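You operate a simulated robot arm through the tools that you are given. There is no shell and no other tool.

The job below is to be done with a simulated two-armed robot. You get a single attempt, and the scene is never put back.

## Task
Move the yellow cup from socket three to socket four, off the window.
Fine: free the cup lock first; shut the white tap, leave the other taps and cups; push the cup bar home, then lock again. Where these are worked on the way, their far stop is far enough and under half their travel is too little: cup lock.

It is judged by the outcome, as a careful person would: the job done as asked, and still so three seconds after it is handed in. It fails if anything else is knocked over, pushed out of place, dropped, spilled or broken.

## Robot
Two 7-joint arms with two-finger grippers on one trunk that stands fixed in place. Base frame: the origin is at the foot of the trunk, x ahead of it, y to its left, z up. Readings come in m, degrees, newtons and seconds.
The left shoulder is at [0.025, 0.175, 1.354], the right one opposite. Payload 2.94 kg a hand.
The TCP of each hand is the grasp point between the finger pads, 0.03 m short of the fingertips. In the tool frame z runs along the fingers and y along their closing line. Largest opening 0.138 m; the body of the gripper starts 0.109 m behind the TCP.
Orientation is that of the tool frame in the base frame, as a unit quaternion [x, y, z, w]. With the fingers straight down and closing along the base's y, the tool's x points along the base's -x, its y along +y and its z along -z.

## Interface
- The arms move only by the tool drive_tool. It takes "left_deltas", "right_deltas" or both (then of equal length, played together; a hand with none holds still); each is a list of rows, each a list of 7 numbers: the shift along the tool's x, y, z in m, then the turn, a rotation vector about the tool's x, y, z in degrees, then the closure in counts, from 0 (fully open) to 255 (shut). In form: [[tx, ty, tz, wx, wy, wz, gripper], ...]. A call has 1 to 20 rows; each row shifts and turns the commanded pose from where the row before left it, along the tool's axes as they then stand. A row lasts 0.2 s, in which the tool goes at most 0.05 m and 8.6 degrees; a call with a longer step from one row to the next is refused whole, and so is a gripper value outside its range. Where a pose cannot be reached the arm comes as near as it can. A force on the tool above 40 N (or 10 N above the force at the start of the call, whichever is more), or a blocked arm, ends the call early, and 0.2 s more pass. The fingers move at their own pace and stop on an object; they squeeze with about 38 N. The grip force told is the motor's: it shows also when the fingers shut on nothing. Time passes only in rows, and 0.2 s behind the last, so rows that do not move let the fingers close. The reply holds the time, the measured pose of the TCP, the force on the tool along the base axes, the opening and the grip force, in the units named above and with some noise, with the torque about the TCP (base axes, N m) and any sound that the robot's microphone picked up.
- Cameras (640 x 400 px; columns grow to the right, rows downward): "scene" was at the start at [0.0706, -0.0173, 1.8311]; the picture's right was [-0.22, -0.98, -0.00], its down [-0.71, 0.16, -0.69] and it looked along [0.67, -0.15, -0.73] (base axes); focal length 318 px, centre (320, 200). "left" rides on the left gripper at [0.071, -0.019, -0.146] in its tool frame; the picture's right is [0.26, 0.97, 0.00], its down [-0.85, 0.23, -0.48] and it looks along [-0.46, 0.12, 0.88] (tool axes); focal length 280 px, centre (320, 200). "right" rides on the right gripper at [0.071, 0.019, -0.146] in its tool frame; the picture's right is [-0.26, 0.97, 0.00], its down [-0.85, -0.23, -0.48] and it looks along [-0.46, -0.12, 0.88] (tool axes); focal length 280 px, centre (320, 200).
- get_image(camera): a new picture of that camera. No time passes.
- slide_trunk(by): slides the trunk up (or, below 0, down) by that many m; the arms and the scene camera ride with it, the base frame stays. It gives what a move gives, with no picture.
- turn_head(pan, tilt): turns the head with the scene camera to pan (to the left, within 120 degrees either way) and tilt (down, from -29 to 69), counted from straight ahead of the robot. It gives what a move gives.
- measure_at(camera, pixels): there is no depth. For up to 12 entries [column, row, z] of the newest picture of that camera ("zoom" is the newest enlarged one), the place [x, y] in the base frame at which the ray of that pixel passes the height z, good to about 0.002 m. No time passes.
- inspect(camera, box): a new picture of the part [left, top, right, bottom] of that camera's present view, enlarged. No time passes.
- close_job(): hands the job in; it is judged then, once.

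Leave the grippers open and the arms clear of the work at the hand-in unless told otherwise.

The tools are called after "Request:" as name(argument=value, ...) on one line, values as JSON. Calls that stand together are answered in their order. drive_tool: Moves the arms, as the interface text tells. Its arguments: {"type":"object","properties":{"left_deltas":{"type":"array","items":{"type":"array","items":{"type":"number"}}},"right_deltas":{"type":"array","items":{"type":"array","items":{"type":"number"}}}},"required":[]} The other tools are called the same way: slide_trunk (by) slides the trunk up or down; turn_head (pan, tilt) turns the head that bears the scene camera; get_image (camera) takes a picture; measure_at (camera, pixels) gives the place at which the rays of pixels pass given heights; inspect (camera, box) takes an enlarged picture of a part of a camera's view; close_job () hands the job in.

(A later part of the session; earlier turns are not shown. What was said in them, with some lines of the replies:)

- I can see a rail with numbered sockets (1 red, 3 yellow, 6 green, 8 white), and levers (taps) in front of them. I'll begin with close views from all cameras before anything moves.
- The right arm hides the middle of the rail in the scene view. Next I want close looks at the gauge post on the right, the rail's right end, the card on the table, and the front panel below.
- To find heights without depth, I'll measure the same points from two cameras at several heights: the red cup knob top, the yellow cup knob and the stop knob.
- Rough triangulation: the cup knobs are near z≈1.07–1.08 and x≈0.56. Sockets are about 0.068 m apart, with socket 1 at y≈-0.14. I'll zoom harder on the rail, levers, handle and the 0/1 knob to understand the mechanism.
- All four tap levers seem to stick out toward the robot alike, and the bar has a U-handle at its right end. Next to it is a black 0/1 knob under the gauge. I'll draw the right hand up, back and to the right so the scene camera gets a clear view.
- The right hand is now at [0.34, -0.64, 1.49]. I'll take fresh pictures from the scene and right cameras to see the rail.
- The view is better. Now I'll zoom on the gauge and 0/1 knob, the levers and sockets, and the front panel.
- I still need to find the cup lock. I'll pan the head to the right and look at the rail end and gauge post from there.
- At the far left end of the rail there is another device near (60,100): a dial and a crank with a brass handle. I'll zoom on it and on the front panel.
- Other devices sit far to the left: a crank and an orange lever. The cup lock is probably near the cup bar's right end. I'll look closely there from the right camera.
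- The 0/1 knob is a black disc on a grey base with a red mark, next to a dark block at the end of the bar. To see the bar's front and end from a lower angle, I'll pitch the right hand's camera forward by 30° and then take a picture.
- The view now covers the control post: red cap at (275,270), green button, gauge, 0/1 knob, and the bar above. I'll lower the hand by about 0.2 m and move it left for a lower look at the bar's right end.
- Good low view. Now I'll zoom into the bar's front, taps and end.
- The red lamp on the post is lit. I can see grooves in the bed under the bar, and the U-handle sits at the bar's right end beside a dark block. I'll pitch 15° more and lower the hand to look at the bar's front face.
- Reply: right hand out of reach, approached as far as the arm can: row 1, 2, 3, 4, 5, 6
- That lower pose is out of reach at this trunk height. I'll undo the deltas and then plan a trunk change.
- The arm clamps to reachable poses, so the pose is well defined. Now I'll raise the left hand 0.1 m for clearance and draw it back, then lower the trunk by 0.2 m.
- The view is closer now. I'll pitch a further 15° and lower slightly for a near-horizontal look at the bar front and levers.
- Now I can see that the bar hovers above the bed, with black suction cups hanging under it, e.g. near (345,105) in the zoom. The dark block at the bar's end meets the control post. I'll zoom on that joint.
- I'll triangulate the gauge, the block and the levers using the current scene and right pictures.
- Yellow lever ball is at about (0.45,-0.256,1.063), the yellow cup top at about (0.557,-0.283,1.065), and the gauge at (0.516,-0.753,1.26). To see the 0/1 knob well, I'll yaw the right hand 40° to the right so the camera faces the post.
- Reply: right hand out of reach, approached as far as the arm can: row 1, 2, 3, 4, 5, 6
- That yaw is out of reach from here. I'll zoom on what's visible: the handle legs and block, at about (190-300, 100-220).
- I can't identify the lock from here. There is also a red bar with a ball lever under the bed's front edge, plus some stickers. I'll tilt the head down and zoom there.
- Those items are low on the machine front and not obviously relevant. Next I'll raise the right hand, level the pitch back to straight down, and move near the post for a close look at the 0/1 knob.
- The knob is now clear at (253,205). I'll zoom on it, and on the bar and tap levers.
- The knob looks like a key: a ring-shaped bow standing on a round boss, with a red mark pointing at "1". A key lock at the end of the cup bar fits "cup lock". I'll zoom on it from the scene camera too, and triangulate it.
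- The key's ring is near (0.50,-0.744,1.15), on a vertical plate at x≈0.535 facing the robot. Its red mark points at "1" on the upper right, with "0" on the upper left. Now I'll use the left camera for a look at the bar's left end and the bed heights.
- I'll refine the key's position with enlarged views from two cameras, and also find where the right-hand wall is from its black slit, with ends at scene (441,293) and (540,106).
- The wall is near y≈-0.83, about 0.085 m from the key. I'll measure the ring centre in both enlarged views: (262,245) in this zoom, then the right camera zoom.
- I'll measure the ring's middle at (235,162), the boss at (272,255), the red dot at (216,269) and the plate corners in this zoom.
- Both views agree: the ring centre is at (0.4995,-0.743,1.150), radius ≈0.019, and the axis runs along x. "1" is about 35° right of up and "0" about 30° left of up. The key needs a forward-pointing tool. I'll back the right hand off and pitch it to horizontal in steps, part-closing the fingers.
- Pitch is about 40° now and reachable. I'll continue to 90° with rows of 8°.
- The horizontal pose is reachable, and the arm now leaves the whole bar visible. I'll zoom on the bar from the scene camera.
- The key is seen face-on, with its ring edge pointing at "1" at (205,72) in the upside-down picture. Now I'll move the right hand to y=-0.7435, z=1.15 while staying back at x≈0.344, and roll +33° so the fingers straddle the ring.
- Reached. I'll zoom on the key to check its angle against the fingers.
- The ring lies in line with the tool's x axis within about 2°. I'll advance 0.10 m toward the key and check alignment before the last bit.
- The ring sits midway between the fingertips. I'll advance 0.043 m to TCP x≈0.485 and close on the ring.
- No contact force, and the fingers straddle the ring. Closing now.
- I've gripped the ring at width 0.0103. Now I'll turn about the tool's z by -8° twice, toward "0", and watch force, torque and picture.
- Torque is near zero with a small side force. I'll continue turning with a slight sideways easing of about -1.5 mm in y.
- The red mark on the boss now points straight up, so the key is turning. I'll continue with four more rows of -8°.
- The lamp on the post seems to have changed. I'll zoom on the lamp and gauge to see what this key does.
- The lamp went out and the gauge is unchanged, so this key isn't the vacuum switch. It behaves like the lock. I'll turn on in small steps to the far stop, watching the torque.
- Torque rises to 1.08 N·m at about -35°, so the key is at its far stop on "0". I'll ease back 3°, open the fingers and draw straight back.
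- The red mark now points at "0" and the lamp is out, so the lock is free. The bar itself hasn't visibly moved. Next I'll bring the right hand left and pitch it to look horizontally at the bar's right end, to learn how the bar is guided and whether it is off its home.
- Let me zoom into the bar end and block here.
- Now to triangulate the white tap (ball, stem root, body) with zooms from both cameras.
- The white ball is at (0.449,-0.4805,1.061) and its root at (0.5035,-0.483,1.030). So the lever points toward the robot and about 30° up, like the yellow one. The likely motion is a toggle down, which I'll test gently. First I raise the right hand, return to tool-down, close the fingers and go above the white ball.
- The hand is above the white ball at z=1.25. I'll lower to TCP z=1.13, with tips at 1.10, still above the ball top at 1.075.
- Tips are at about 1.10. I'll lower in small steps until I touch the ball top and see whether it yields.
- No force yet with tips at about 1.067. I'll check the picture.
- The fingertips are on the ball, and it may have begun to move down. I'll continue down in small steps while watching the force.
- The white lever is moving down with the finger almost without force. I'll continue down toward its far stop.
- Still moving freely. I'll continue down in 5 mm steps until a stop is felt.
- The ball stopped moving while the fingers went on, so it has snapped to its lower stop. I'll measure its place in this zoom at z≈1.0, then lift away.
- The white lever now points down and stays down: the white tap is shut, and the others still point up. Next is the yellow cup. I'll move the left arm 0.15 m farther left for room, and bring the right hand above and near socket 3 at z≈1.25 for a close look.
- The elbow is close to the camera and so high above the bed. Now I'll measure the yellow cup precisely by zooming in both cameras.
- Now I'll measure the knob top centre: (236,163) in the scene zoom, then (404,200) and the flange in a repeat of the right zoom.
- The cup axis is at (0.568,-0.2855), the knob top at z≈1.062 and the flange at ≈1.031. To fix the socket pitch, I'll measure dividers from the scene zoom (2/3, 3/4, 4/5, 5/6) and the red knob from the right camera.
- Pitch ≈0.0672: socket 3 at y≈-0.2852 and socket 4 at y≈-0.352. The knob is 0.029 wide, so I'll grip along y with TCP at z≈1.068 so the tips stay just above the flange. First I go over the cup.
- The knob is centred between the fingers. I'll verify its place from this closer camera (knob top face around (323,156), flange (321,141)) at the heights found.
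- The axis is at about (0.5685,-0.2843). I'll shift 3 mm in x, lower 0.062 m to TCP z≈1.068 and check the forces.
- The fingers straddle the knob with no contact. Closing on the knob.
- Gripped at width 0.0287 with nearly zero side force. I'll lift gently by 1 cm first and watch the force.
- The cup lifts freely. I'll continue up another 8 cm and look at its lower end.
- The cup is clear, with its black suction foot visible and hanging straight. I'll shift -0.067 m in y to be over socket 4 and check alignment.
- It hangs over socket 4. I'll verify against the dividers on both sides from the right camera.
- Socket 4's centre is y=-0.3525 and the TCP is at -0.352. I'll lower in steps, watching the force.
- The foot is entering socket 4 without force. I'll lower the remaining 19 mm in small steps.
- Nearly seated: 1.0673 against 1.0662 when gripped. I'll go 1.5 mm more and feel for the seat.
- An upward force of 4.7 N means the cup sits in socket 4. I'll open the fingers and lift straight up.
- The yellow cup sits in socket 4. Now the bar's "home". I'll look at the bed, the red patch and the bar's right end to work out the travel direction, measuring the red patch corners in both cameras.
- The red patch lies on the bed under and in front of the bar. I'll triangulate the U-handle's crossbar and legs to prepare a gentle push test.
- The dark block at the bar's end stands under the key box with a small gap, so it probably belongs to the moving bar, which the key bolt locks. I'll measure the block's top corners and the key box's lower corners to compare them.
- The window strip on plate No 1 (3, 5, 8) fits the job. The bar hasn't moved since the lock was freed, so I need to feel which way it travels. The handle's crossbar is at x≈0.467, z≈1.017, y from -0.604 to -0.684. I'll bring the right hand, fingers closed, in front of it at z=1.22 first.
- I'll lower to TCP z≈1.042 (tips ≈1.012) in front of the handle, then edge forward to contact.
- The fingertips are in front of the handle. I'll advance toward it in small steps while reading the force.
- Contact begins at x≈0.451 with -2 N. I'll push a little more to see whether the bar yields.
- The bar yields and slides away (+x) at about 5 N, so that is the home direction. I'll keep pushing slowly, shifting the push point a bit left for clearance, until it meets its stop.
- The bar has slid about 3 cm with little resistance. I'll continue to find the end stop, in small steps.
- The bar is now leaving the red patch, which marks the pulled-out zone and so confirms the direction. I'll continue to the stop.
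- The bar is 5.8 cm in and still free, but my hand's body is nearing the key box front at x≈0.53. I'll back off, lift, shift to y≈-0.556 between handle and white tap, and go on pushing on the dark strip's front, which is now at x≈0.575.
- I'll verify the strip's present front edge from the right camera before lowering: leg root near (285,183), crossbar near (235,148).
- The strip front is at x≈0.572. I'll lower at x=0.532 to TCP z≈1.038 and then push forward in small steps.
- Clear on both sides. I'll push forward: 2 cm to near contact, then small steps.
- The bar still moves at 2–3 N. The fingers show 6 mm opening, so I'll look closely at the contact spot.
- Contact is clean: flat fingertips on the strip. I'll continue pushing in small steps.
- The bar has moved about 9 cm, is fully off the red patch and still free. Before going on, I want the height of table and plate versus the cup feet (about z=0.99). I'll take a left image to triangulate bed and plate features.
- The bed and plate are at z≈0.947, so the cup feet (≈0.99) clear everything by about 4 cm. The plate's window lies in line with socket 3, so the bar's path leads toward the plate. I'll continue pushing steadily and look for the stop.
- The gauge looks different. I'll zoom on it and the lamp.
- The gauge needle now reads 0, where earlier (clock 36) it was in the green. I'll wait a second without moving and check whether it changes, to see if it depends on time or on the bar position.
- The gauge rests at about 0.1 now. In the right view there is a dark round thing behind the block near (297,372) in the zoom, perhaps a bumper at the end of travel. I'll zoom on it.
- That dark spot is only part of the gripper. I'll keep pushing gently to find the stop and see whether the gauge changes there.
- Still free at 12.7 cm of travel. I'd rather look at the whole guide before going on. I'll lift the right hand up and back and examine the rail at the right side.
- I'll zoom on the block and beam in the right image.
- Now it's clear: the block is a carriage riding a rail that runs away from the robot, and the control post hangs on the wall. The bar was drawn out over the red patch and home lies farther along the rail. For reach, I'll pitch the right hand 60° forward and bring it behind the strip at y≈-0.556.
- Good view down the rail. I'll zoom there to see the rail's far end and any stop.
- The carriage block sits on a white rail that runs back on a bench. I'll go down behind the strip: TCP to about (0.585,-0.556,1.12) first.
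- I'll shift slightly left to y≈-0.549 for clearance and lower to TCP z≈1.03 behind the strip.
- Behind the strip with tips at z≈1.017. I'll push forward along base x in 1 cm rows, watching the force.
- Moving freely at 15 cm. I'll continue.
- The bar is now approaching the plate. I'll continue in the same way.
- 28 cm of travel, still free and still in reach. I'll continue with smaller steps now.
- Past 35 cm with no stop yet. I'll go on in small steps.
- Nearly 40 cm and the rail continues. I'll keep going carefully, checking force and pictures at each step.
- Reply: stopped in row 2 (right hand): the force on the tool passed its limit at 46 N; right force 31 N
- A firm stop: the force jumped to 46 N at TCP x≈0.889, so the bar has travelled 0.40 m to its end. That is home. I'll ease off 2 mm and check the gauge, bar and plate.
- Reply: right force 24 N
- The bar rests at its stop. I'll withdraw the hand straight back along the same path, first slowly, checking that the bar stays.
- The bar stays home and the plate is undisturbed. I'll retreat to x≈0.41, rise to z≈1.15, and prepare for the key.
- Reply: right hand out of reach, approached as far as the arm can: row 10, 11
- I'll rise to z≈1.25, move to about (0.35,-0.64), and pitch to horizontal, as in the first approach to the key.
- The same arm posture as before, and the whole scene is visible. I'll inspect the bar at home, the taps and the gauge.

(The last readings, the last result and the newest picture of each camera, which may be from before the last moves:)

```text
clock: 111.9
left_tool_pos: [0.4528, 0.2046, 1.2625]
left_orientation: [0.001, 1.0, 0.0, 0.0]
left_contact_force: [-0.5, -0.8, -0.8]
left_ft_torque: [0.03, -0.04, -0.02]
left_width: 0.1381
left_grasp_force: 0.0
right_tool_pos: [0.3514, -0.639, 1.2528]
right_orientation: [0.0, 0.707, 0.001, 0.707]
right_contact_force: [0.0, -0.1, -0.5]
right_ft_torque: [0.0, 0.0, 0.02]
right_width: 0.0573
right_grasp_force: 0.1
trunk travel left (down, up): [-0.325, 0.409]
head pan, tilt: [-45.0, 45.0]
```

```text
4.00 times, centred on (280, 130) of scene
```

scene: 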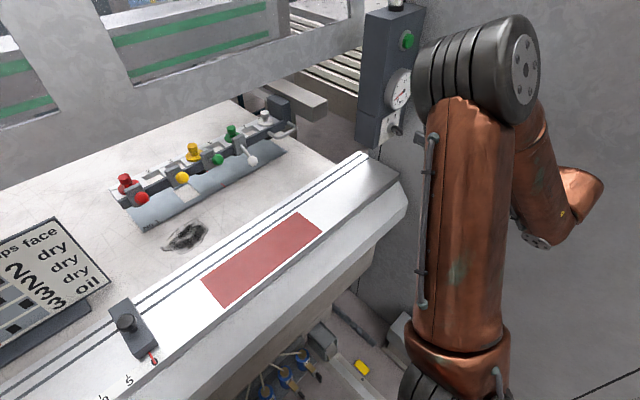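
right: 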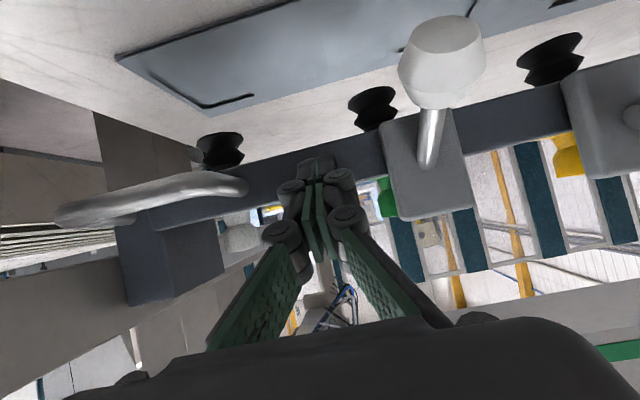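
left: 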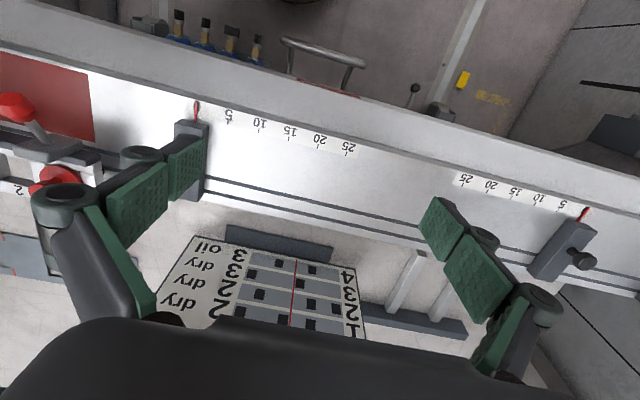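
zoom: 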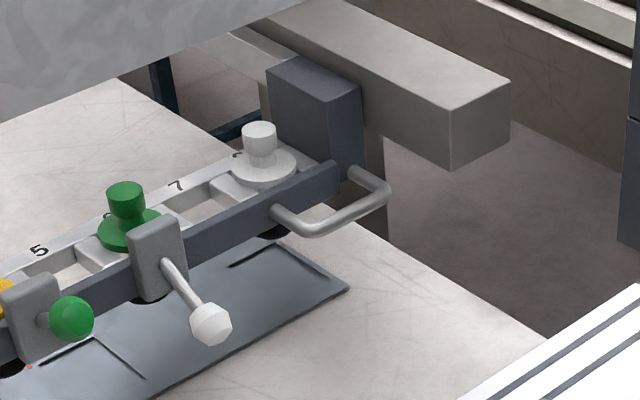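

The bar sits home with the yellow cup in socket 4, the white lever down and the others up. Now to the key: move to y≈-0.7435, z≈1.149, and roll -32° to match the key at "0".

Request:
drive_tool(right_deltas=[[0.0206, -0.0209, 0, 0, 0, 0, 150], [0.0206, -0.0209, 0, 0, 0, 0, 150], [0.0206, -0.0209, 0, 0, 0, 0, 150], [0.0206, -0.0209, 0, 0, 0, 0, 150], [0.0206, -0.0209, 0, 0, 0, 0, 150], [0, 0, 0, 0, 0, -8, 150], [0, 0, 0, 0, 0, -8, 150], [0, 0, 0, 0, 0, -8, 150], [0, 0, 0, 0, 0, -8, 150]])

Request:
get_image(camera="right")

Request:
inspect(camera="right", box=[220, 40, 420, 200])

```text
clock: 113.9
left_tool_pos: [0.4527, 0.2041, 1.2621]
left_orientation: [0.0, 1.0, 0.0, 0.001]
left_contact_force: [0.6, -0.3, 0.5]
left_ft_torque: [-0.01, 0.01, 0.0]
left_width: 0.1378
left_grasp_force: 0.1
right_tool_pos: [0.3505, -0.7433, 1.1485]
right_orientation: [-0.195, 0.68, -0.194, 0.679]
right_contact_force: [-0.5, 0.3, -0.5]
right_ft_torque: [-0.02, 0.01, 0.0]
right_width: 0.0567
right_grasp_force: 0.1
trunk travel left (down, up): [-0.325, 0.409]
head pan, tilt: [-45.0, 45.0]
```

```text
taken
```

right: 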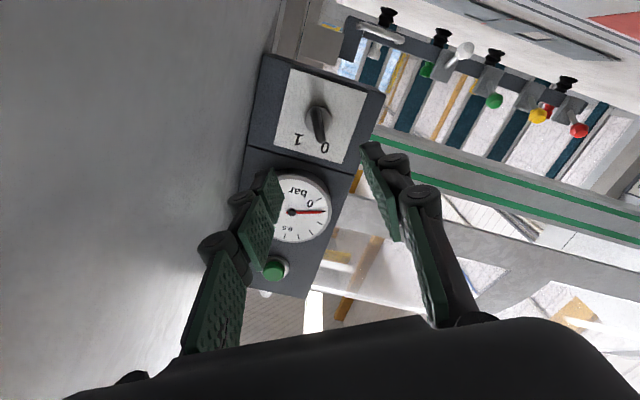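

```text
2.50 times, centred on (320, 120) of right
```

zoom: 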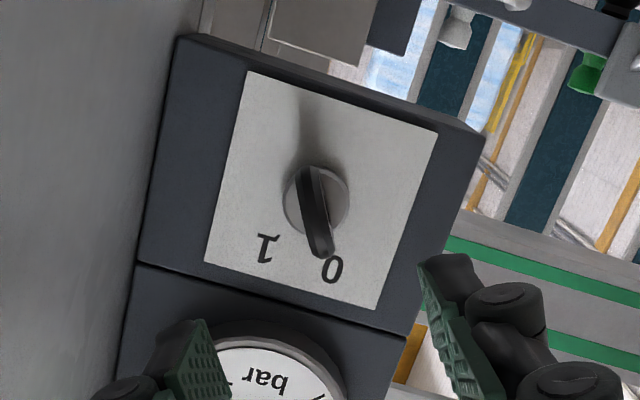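

Aligned, with the ring in line with the tool and pointing to "0". I'll advance 0.135 m in two parts.

Request:
drive_tool(right_deltas=[[0, 0, 0.02, 0, 0, 0, 150], [0, 0, 0.02, 0, 0, 0, 150], [0, 0, 0.02, 0, 0, 0, 150], [0, 0, 0.02, 0, 0, 0, 150], [0, 0, 0.01, 0, 0, 0, 150]])

Request:
inspect(camera="right", box=[220, 60, 420, 220])

Request:
inspect(camera="scene", box=[370, 80, 470, 180])

```text
clock: 115.1
left_tool_pos: [0.4526, 0.2052, 1.2617]
left_orientation: [0.0, 1.0, 0.0, 0.001]
left_contact_force: [0.1, -0.4, 0.0]
left_ft_torque: [0.02, -0.02, 0.0]
left_width: 0.138
left_grasp_force: 0.1
right_tool_pos: [0.4409, -0.7442, 1.1499]
right_orientation: [-0.194, 0.68, -0.196, 0.679]
right_contact_force: [0.2, -0.1, 0.4]
right_ft_torque: [0.04, -0.01, -0.03]
right_width: 0.057
right_grasp_force: 0.1
trunk travel left (down, up): [-0.325, 0.409]
head pan, tilt: [-45.0, 45.0]
```

```text
2.50 times, centred on (320, 140) of right
```

zoom: 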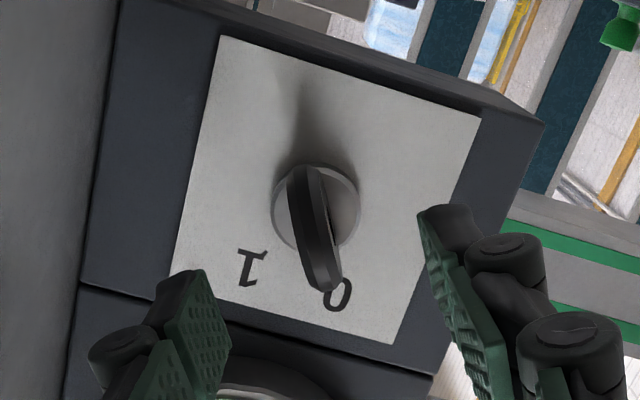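

```text
4.00 times, centred on (420, 130) of scene
```

zoom: 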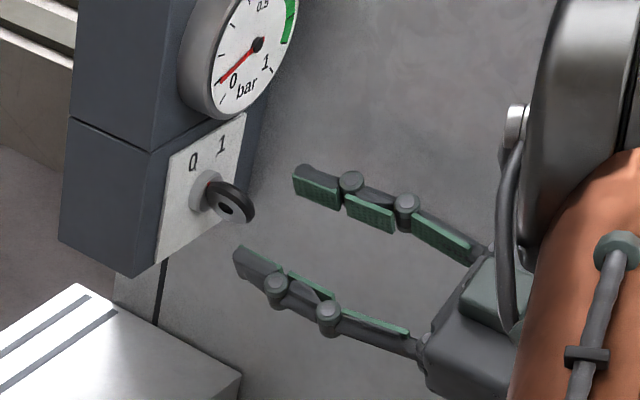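

The ring is between the fingers. Last 4.5 cm, then close.

Request:
drive_tool(right_deltas=[[0, 0, 0.016, 0, 0, 0, 150], [0, 0, 0.016, 0, 0, 0, 150], [0, 0, 0.014, 0, 0, 0, 150], [0, 0, 0, 0, 0, 0, 150]])

Request:
drive_tool(right_deltas=[[0, 0, 0, 0, 0, 0, 200], [0, 0, 0, 0, 0, 0, 255], [0, 0, 0, 0, 0, 0, 255], [0, 0, 0, 0, 0, 0, 255], [0, 0, 0, 0, 0, 0, 255]])

```text
clock: 116.1
left_tool_pos: [0.4529, 0.2056, 1.2618]
left_orientation: [0.001, 1.0, 0.0, 0.001]
left_contact_force: [0.7, 0.7, -0.2]
left_ft_torque: [0.03, -0.02, 0.0]
left_width: 0.1379
left_grasp_force: 0.1
right_tool_pos: [0.4878, -0.7425, 1.1472]
right_orientation: [-0.195, 0.68, -0.194, 0.679]
right_contact_force: [0.3, 1.0, 0.4]
right_ft_torque: [0.02, -0.03, 0.03]
right_width: 0.0571
right_grasp_force: 0.0
trunk travel left (down, up): [-0.325, 0.409]
head pan, tilt: [-45.0, 45.0]
```

```text
clock: 117.3
left_tool_pos: [0.453, 0.2042, 1.2627]
left_orientation: [-0.001, 1.0, 0.001, 0.0]
left_contact_force: [0.6, 0.7, 0.7]
left_ft_torque: [0.01, -0.06, 0.03]
left_width: 0.1379
left_grasp_force: 0.1
right_tool_pos: [0.4879, -0.7434, 1.149]
right_orientation: [-0.195, 0.68, -0.196, 0.68]
right_contact_force: [7.4, -13.8, 11.7]
right_ft_torque: [0.84, -0.04, -0.5]
right_width: 0.01
right_grasp_force: 37.1
trunk travel left (down, up): [-0.325, 0.409]
head pan, tilt: [-45.0, 45.0]
```

Gripped. Now I'll turn back +8° per row toward "1", checking after half.

Request:
drive_tool(right_deltas=[[0, 0, 0, 0, 0, 8, 255], [0, 0, 0, 0, 0, 8, 255], [0, 0, 0, 0, 0, 8, 255], [0, 0, 0, 0, 0, 8, 255]])

Request:
inspect(camera="scene", box=[380, 95, 450, 165])

```text
clock: 118.3
left_tool_pos: [0.4538, 0.2035, 1.2622]
left_orientation: [0.0, 1.0, 0.001, 0.001]
left_contact_force: [-0.4, 1.2, 0.6]
left_ft_torque: [0.02, 0.02, 0.01]
left_width: 0.1379
left_grasp_force: 0.1
right_tool_pos: [0.4878, -0.746, 1.1491]
right_orientation: [0.001, 0.707, 0.001, 0.707]
right_contact_force: [15.6, -23.1, 19.2]
right_ft_torque: [-0.07, -0.32, -0.57]
right_width: 0.0098
right_grasp_force: 37.2
trunk travel left (down, up): [-0.325, 0.409]
head pan, tilt: [-45.0, 45.0]
```

```text
5.71 times, centred on (415, 130) of scene
```

zoom: 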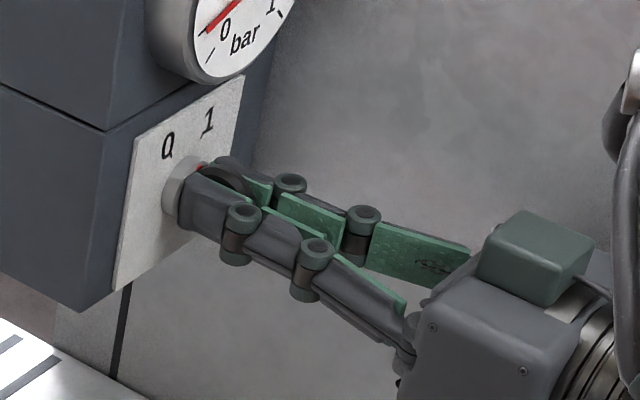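

The key turns. Side forces are about 30 N from a small offset, so I'll ease the hand 2 mm in -y, +z and slightly forward while continuing.

Request:
drive_tool(right_deltas=[[-0.0015, -0.002, 0.001, 0, 0, 0, 255]])

Request:
drive_tool(right_deltas=[[0, 0, 0, 0, 0, 8, 255], [0, 0, 0, 0, 0, 8, 255]])

```text
clock: 118.7
left_tool_pos: [0.4539, 0.2037, 1.262]
left_orientation: [-0.001, 1.0, 0.0, 0.0]
left_contact_force: [0.2, -0.2, -0.1]
left_ft_torque: [0.01, 0.01, 0.01]
left_width: 0.138
left_grasp_force: 0.2
right_tool_pos: [0.4881, -0.7448, 1.1482]
right_orientation: [0.001, 0.709, 0.001, 0.706]
right_contact_force: [9.5, -10.1, 7.5]
right_ft_torque: [-0.05, -1.11, -0.28]
right_width: 0.0099
right_grasp_force: 37.4
trunk travel left (down, up): [-0.325, 0.409]
head pan, tilt: [-45.0, 45.0]
```

```text
clock: 119.3
left_tool_pos: [0.4533, 0.2044, 1.2625]
left_orientation: [0.0, 1.0, -0.001, 0.001]
left_contact_force: [0.1, -0.4, 0.5]
left_ft_torque: [0.0, 0.03, 0.0]
left_width: 0.1378
left_grasp_force: 0.0
right_tool_pos: [0.4887, -0.7452, 1.1477]
right_orientation: [0.099, 0.702, 0.1, 0.698]
right_contact_force: [6.5, -7.6, 3.1]
right_ft_torque: [-0.02, -0.66, -0.4]
right_width: 0.0099
right_grasp_force: 36.7
trunk travel left (down, up): [-0.325, 0.409]
head pan, tilt: [-45.0, 45.0]
```

Forces are down. I'll continue +8° twice, then small steps to the "1" stop.

Request:
drive_tool(right_deltas=[[0, 0, 0, 0, 0, 8, 255], [0, 0, 0, 0, 0, 7, 255]])

Request:
drive_tool(right_deltas=[[0, 0, 0, 0, 0, 4, 255]])

Request:
inspect(camera="scene", box=[380, 95, 450, 165])

Request:
inspect(camera="scene", box=[350, 0, 450, 130])

```text
clock: 119.9
left_tool_pos: [0.4556, 0.2029, 1.2614]
left_orientation: [0.0, 1.0, 0.0, 0.001]
left_contact_force: [0.0, -0.4, 1.0]
left_ft_torque: [-0.01, 0.0, 0.01]
left_width: 0.1381
left_grasp_force: 0.0
right_tool_pos: [0.4885, -0.7459, 1.1486]
right_orientation: [0.191, 0.683, 0.189, 0.679]
right_contact_force: [6.2, -10.8, -2.2]
right_ft_torque: [-0.77, 0.18, -0.16]
right_width: 0.0097
right_grasp_force: 37.0
trunk travel left (down, up): [-0.325, 0.409]
head pan, tilt: [-45.0, 45.0]
```

```text
clock: 120.3
left_tool_pos: [0.4534, 0.2029, 1.2616]
left_orientation: [0.001, 1.0, 0.001, 0.001]
left_contact_force: [0.5, 0.4, -1.4]
left_ft_torque: [0.0, -0.01, 0.01]
left_width: 0.138
left_grasp_force: 0.1
right_tool_pos: [0.4881, -0.7468, 1.1488]
right_orientation: [0.214, 0.676, 0.212, 0.672]
right_contact_force: [-0.9, -8.4, -3.3]
right_ft_torque: [-1.1, 0.43, -0.03]
right_width: 0.0111
right_grasp_force: 38.1
trunk travel left (down, up): [-0.325, 0.409]
head pan, tilt: [-45.0, 45.0]
```

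```text
5.71 times, centred on (415, 130) of scene
```

zoom: 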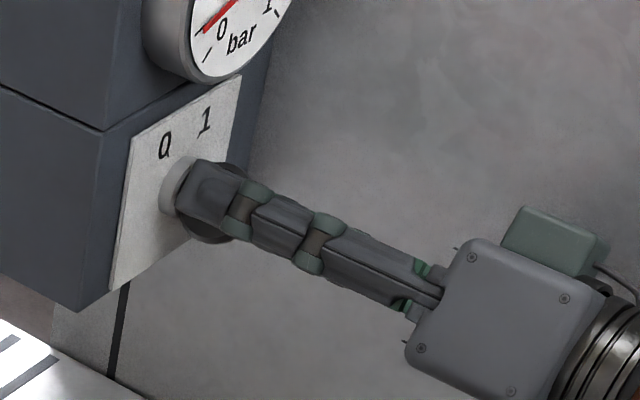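

```text
3.08 times, centred on (400, 65) of scene
```

zoom: 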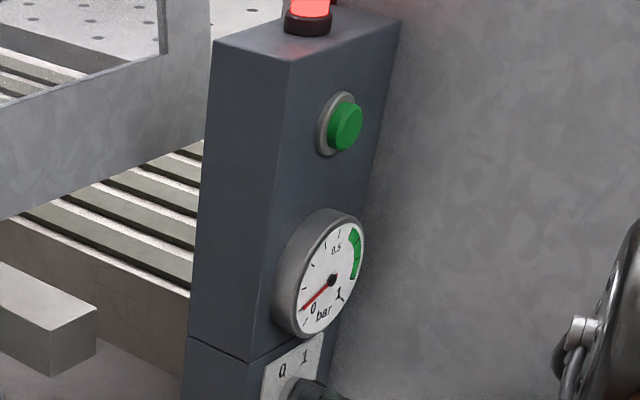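

Torque reaches -1.1 N·m at the "1" stop, and the lamp is red again. I'll ease back 3°, open and withdraw straight back.

Request:
drive_tool(right_deltas=[[0, 0, 0, 0, 0, -3, 255], [0, 0, 0, 0, 0, 0, 150], [0, 0, 0, 0, 0, 0, 150], [0, 0, 0, 0, 0, 0, 150], [0, 0, 0, 0, 0, 0, 150], [0, 0, -0.02, 0, 0, 0, 150], [0, 0, -0.02, 0, 0, 0, 150], [0, 0, -0.02, 0, 0, 0, 150], [0, 0, -0.02, 0, 0, 0, 150], [0, 0, -0.02, 0, 0, 0, 150], [0, 0, -0.02, 0, 0, 0, 150]])

Request:
inspect(camera="scene", box=[360, 50, 440, 150])

Request:
inspect(camera="scene", box=[380, 100, 430, 150])

Request:
get_image(camera="scene")

```text
clock: 122.7
left_tool_pos: [0.4519, 0.205, 1.2609]
left_orientation: [0.0, 1.0, 0.0, 0.0]
left_contact_force: [-0.6, -1.0, -0.7]
left_ft_torque: [0.01, -0.02, 0.01]
left_width: 0.1382
left_grasp_force: 0.1
right_tool_pos: [0.3665, -0.742, 1.1517]
right_orientation: [0.195, 0.68, 0.196, 0.679]
right_contact_force: [-0.3, 0.0, 0.8]
right_ft_torque: [0.05, 0.0, -0.03]
right_width: 0.0571
right_grasp_force: 0.1
trunk travel left (down, up): [-0.325, 0.409]
head pan, tilt: [-45.0, 45.0]
```

```text
4.00 times, centred on (400, 100) of scene
```

zoom: 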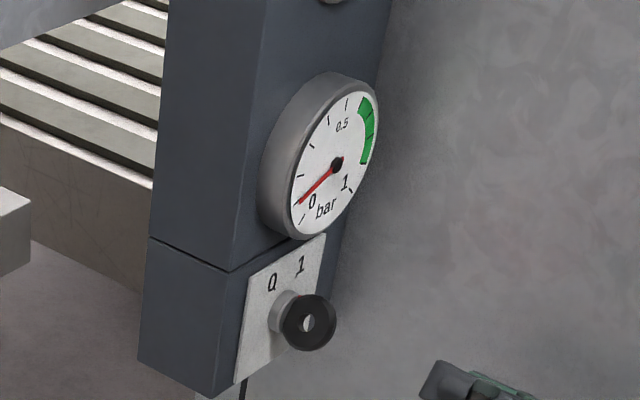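

```text
8.00 times, centred on (405, 125) of scene
```

zoom: 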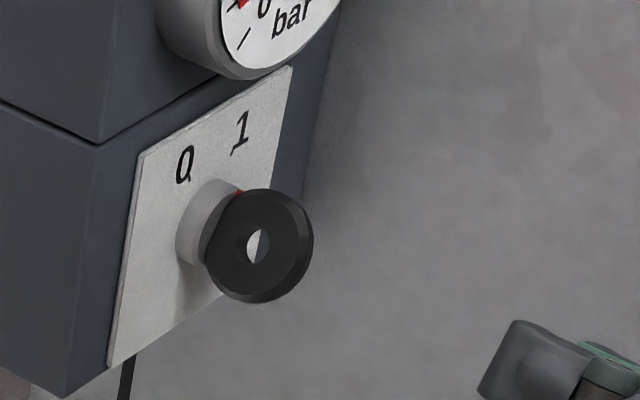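

```text
taken
```

scene: 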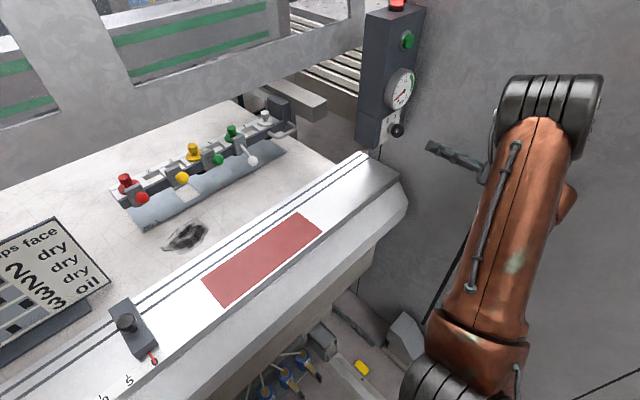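

The key's red mark is back at "1" and the lamp is red as at the start. I'll check that the bar has stayed at its stop and whether the gauge is changing, taking the same view as right after the push.

Request:
inspect(camera="scene", box=[100, 70, 340, 260])

Request:
inspect(camera="scene", box=[220, 80, 340, 180])

```text
2.11 times, centred on (220, 165) of scene
```

zoom: 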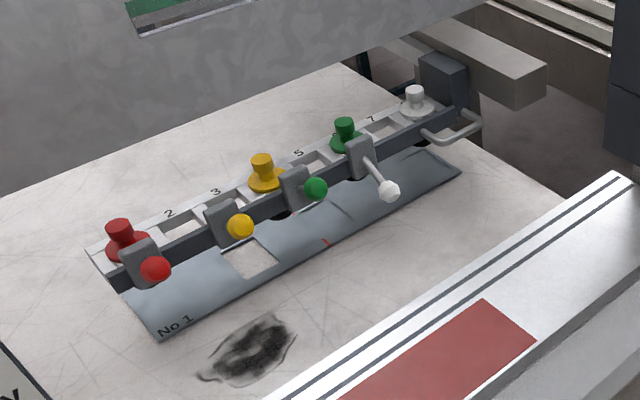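

```text
4.00 times, centred on (280, 130) of scene
```

zoom: 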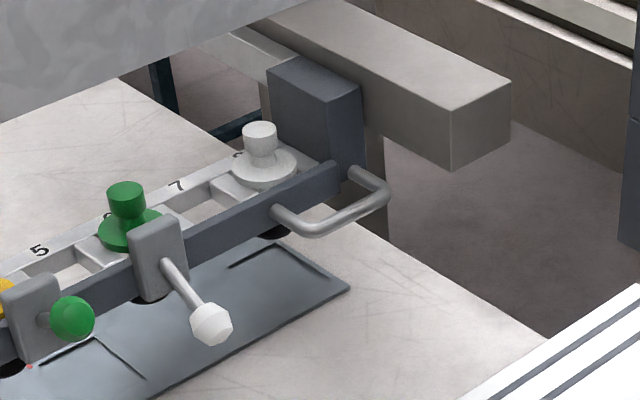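

The bar hasn't moved since the push. Now I'll withdraw the right arm: unroll, move away from the wall, rise, and open the gripper fully.

Request:
drive_tool(right_deltas=[[0, 0, 0, 0, 0, -8.2, 150], [0, 0, 0, 0, 0, -8.2, 150], [0, 0, 0, 0, 0, -8.2, 150], [0, 0, 0, 0, 0, -8.2, 150], [-0.02, 0.02, 0, 0, 0, 0, 120], [-0.02, 0.02, 0, 0, 0, 0, 80], [-0.02, 0.02, 0, 0, 0, 0, 40], [-0.02, 0.02, 0, 0, 0, 0, 0], [-0.02, 0.02, 0, 0, 0, 0, 0], [0, 0, 0, 0, 0, 0, 0]])

Request:
get_image(camera="scene")

Request:
get_image(camera="right")

```text
clock: 124.9
left_tool_pos: [0.4527, 0.2037, 1.2633]
left_orientation: [0.0, 1.0, 0.0, 0.0]
left_contact_force: [0.2, -1.2, 0.2]
left_ft_torque: [0.02, -0.03, -0.03]
left_width: 0.1381
left_grasp_force: 0.1
right_tool_pos: [0.366, -0.6436, 1.2513]
right_orientation: [-0.003, 0.708, -0.005, 0.706]
right_contact_force: [0.2, -0.6, -0.2]
right_ft_torque: [-0.04, -0.01, 0.02]
right_width: 0.138
right_grasp_force: 0.1
trunk travel left (down, up): [-0.325, 0.409]
head pan, tilt: [-45.0, 45.0]
```

```text
taken
```

scene: 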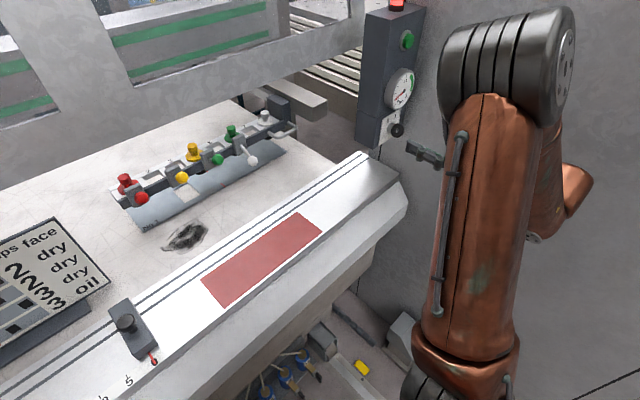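

```text
taken
```

right: 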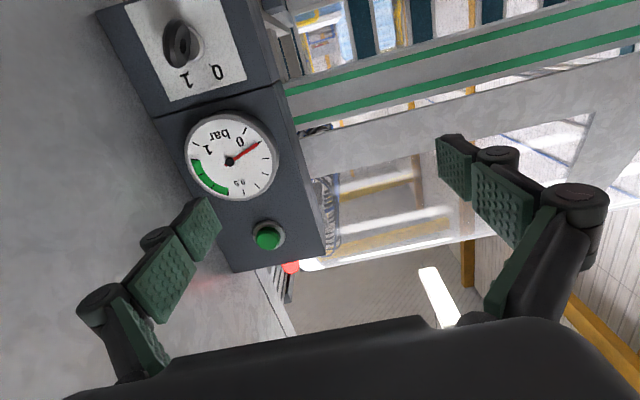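

The key, lamp and bar are as wanted. I'll bring the right hand back to pointing down and away from the post, and then raise the trunk to leave everything clear.

Request:
drive_tool(right_deltas=[[-0.02, 0, -0.01, 0, 8, 0, 0], [0, 0, 0, 0, 8, 0, 0], [0, 0, 0, 0, 8, 0, 0], [0, 0, 0, 0, 8, 0, 0], [0, 0, 0, 0, 8, 0, 0], [0, 0, 0, 0, 8, 0, 0], [0, 0, 0, 0, 8, 0, 0], [0, 0, 0, 0, 8, 0, 0], [0, 0, 0, 0, 8, 0, 0], [0, 0, 0, 0, 8, 0, 0], [0, 0, 0, 0, 8, 0, 0]])

Request:
slide_trunk(by=0.2)

Request:
get_image(camera="scene")

Request:
get_image(camera="left")

Request:
get_image(camera="right")

```text
clock: 127.3
left_tool_pos: [0.4546, 0.2043, 1.2608]
left_orientation: [0.0, 1.0, 0.0, -0.001]
left_contact_force: [-1.4, -0.2, -0.6]
left_ft_torque: [-0.01, 0.02, 0.02]
left_width: 0.1378
left_grasp_force: 0.1
right_tool_pos: [0.3589, -0.6429, 1.2685]
right_orientation: [0.0, 1.0, -0.006, 0.015]
right_contact_force: [0.5, -0.2, 0.8]
right_ft_torque: [0.01, -0.04, -0.03]
right_width: 0.138
right_grasp_force: 0.1
trunk travel left (down, up): [-0.325, 0.409]
head pan, tilt: [-45.0, 45.0]
```

```text
clock: 129.5
left_tool_pos: [0.4528, 0.2045, 1.4613]
left_orientation: [-0.001, 1.0, 0.0, -0.001]
left_contact_force: [-0.7, -0.3, -0.2]
left_ft_torque: [-0.02, 0.01, -0.05]
left_width: 0.1381
left_grasp_force: 0.1
right_tool_pos: [0.3599, -0.6437, 1.467]
right_orientation: [-0.001, 1.0, -0.007, 0.016]
right_contact_force: [-0.6, -0.2, 0.1]
right_ft_torque: [0.01, 0.04, 0.01]
right_width: 0.138
right_grasp_force: 0.0
trunk travel left (down, up): [-0.525, 0.209]
head pan, tilt: [-45.0, 45.0]
```

```text
taken
```

scene: 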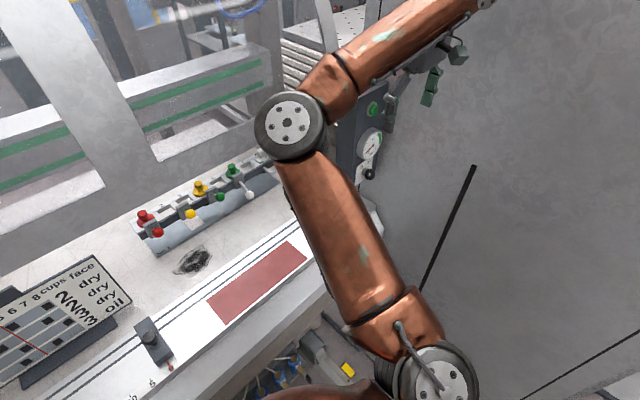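

```text
taken
```

left: 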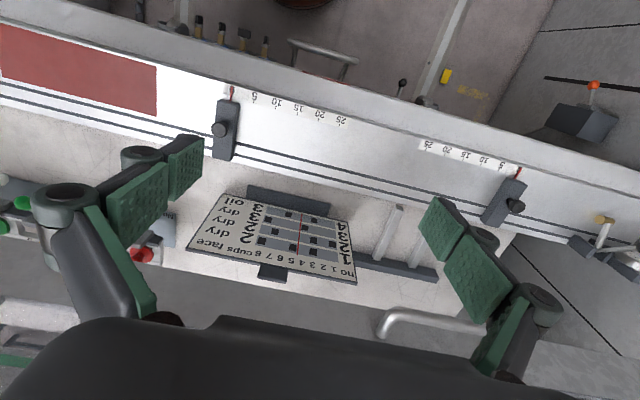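

```text
taken
```

right: 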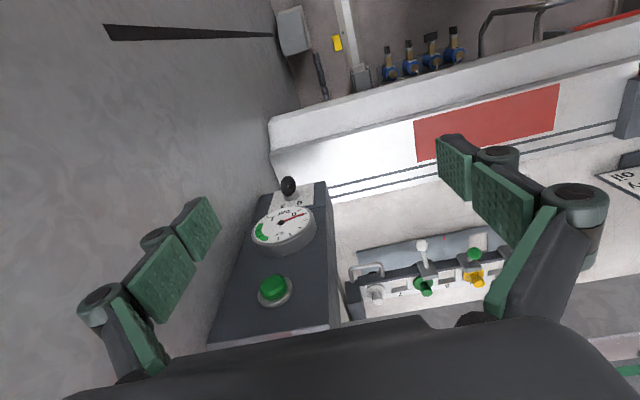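

Everything is clear of the work. I'll do a final close check of cups, taps, key and lamp before handing in.

Request:
inspect(camera="right", box=[330, 190, 530, 340])

Request:
inspect(camera="scene", box=[120, 140, 290, 270])

Request:
inspect(camera="right", box=[240, 150, 350, 250])

```text
2.67 times, centred on (430, 265) of right
```

zoom: 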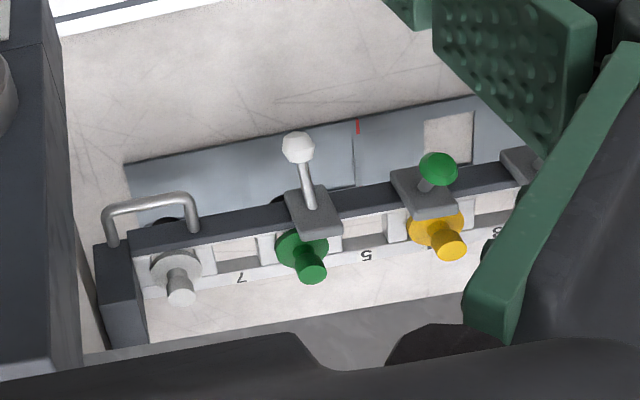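

```text
3.08 times, centred on (205, 205) of scene
```

zoom: 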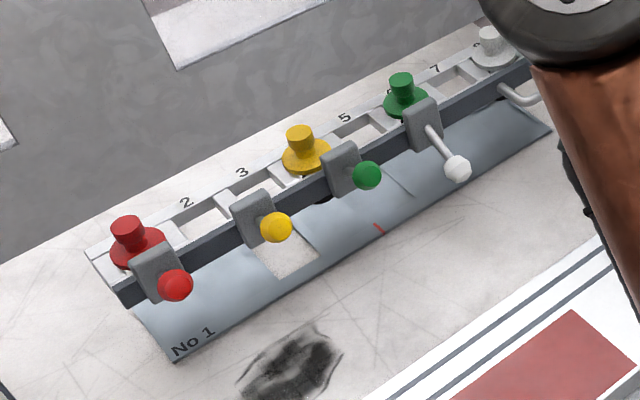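

```text
4.00 times, centred on (295, 200) of right
```

zoom: 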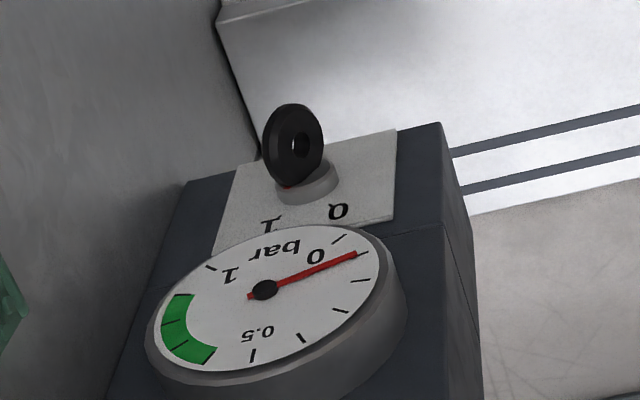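

The final state:
- Yellow cup in socket 4; red, green and white cups unmoved in 1, 6 and 8.
- White tap lever down (shut); the other three levers up as before.
- Bar at its end stop and key back at "1", which locks it again.
- Both grippers open and clear of the work.

The gauge now reads about 0.1, where it was in the green at the start. I never found out what it follows. Handing in.

Request:
close_job()

```text
The job is handed in.
```

I've handed the job in. The yellow cup is in socket four, the white tap is shut, the cup bar is at its end stop and the lock is back on.

- **Cup lock:** nothing was labelled as the lock. I took it to be the black 0/1 key at the end of the bar. I turned it to its "0" stop before anything else and back to its "1" stop at the end. The red lamp went out and came back on with it.
- **White tap:** I pushed its lever down, and it stayed down. The other three levers still point up.
- **Yellow cup:** it lifted out freely and sits in socket four. The red, green and white cups were not touched.
- **Cup bar:** I pushed it 0.40 m away from the robot until it hit a firm stop, and it stayed there. I took that stop to be home, because the bar started over the red patch at the other end and the handle is on the robot's side.
- **Arms:** both grippers are open and the arms are clear of the work. I saw nothing else moved or knocked over.

**Gauge:** it was in the green at the start and reads about 0.1 bar now. I first noticed the drop while pushing the bar, and it did not recover when I turned the lock back on. I don't know what it follows.
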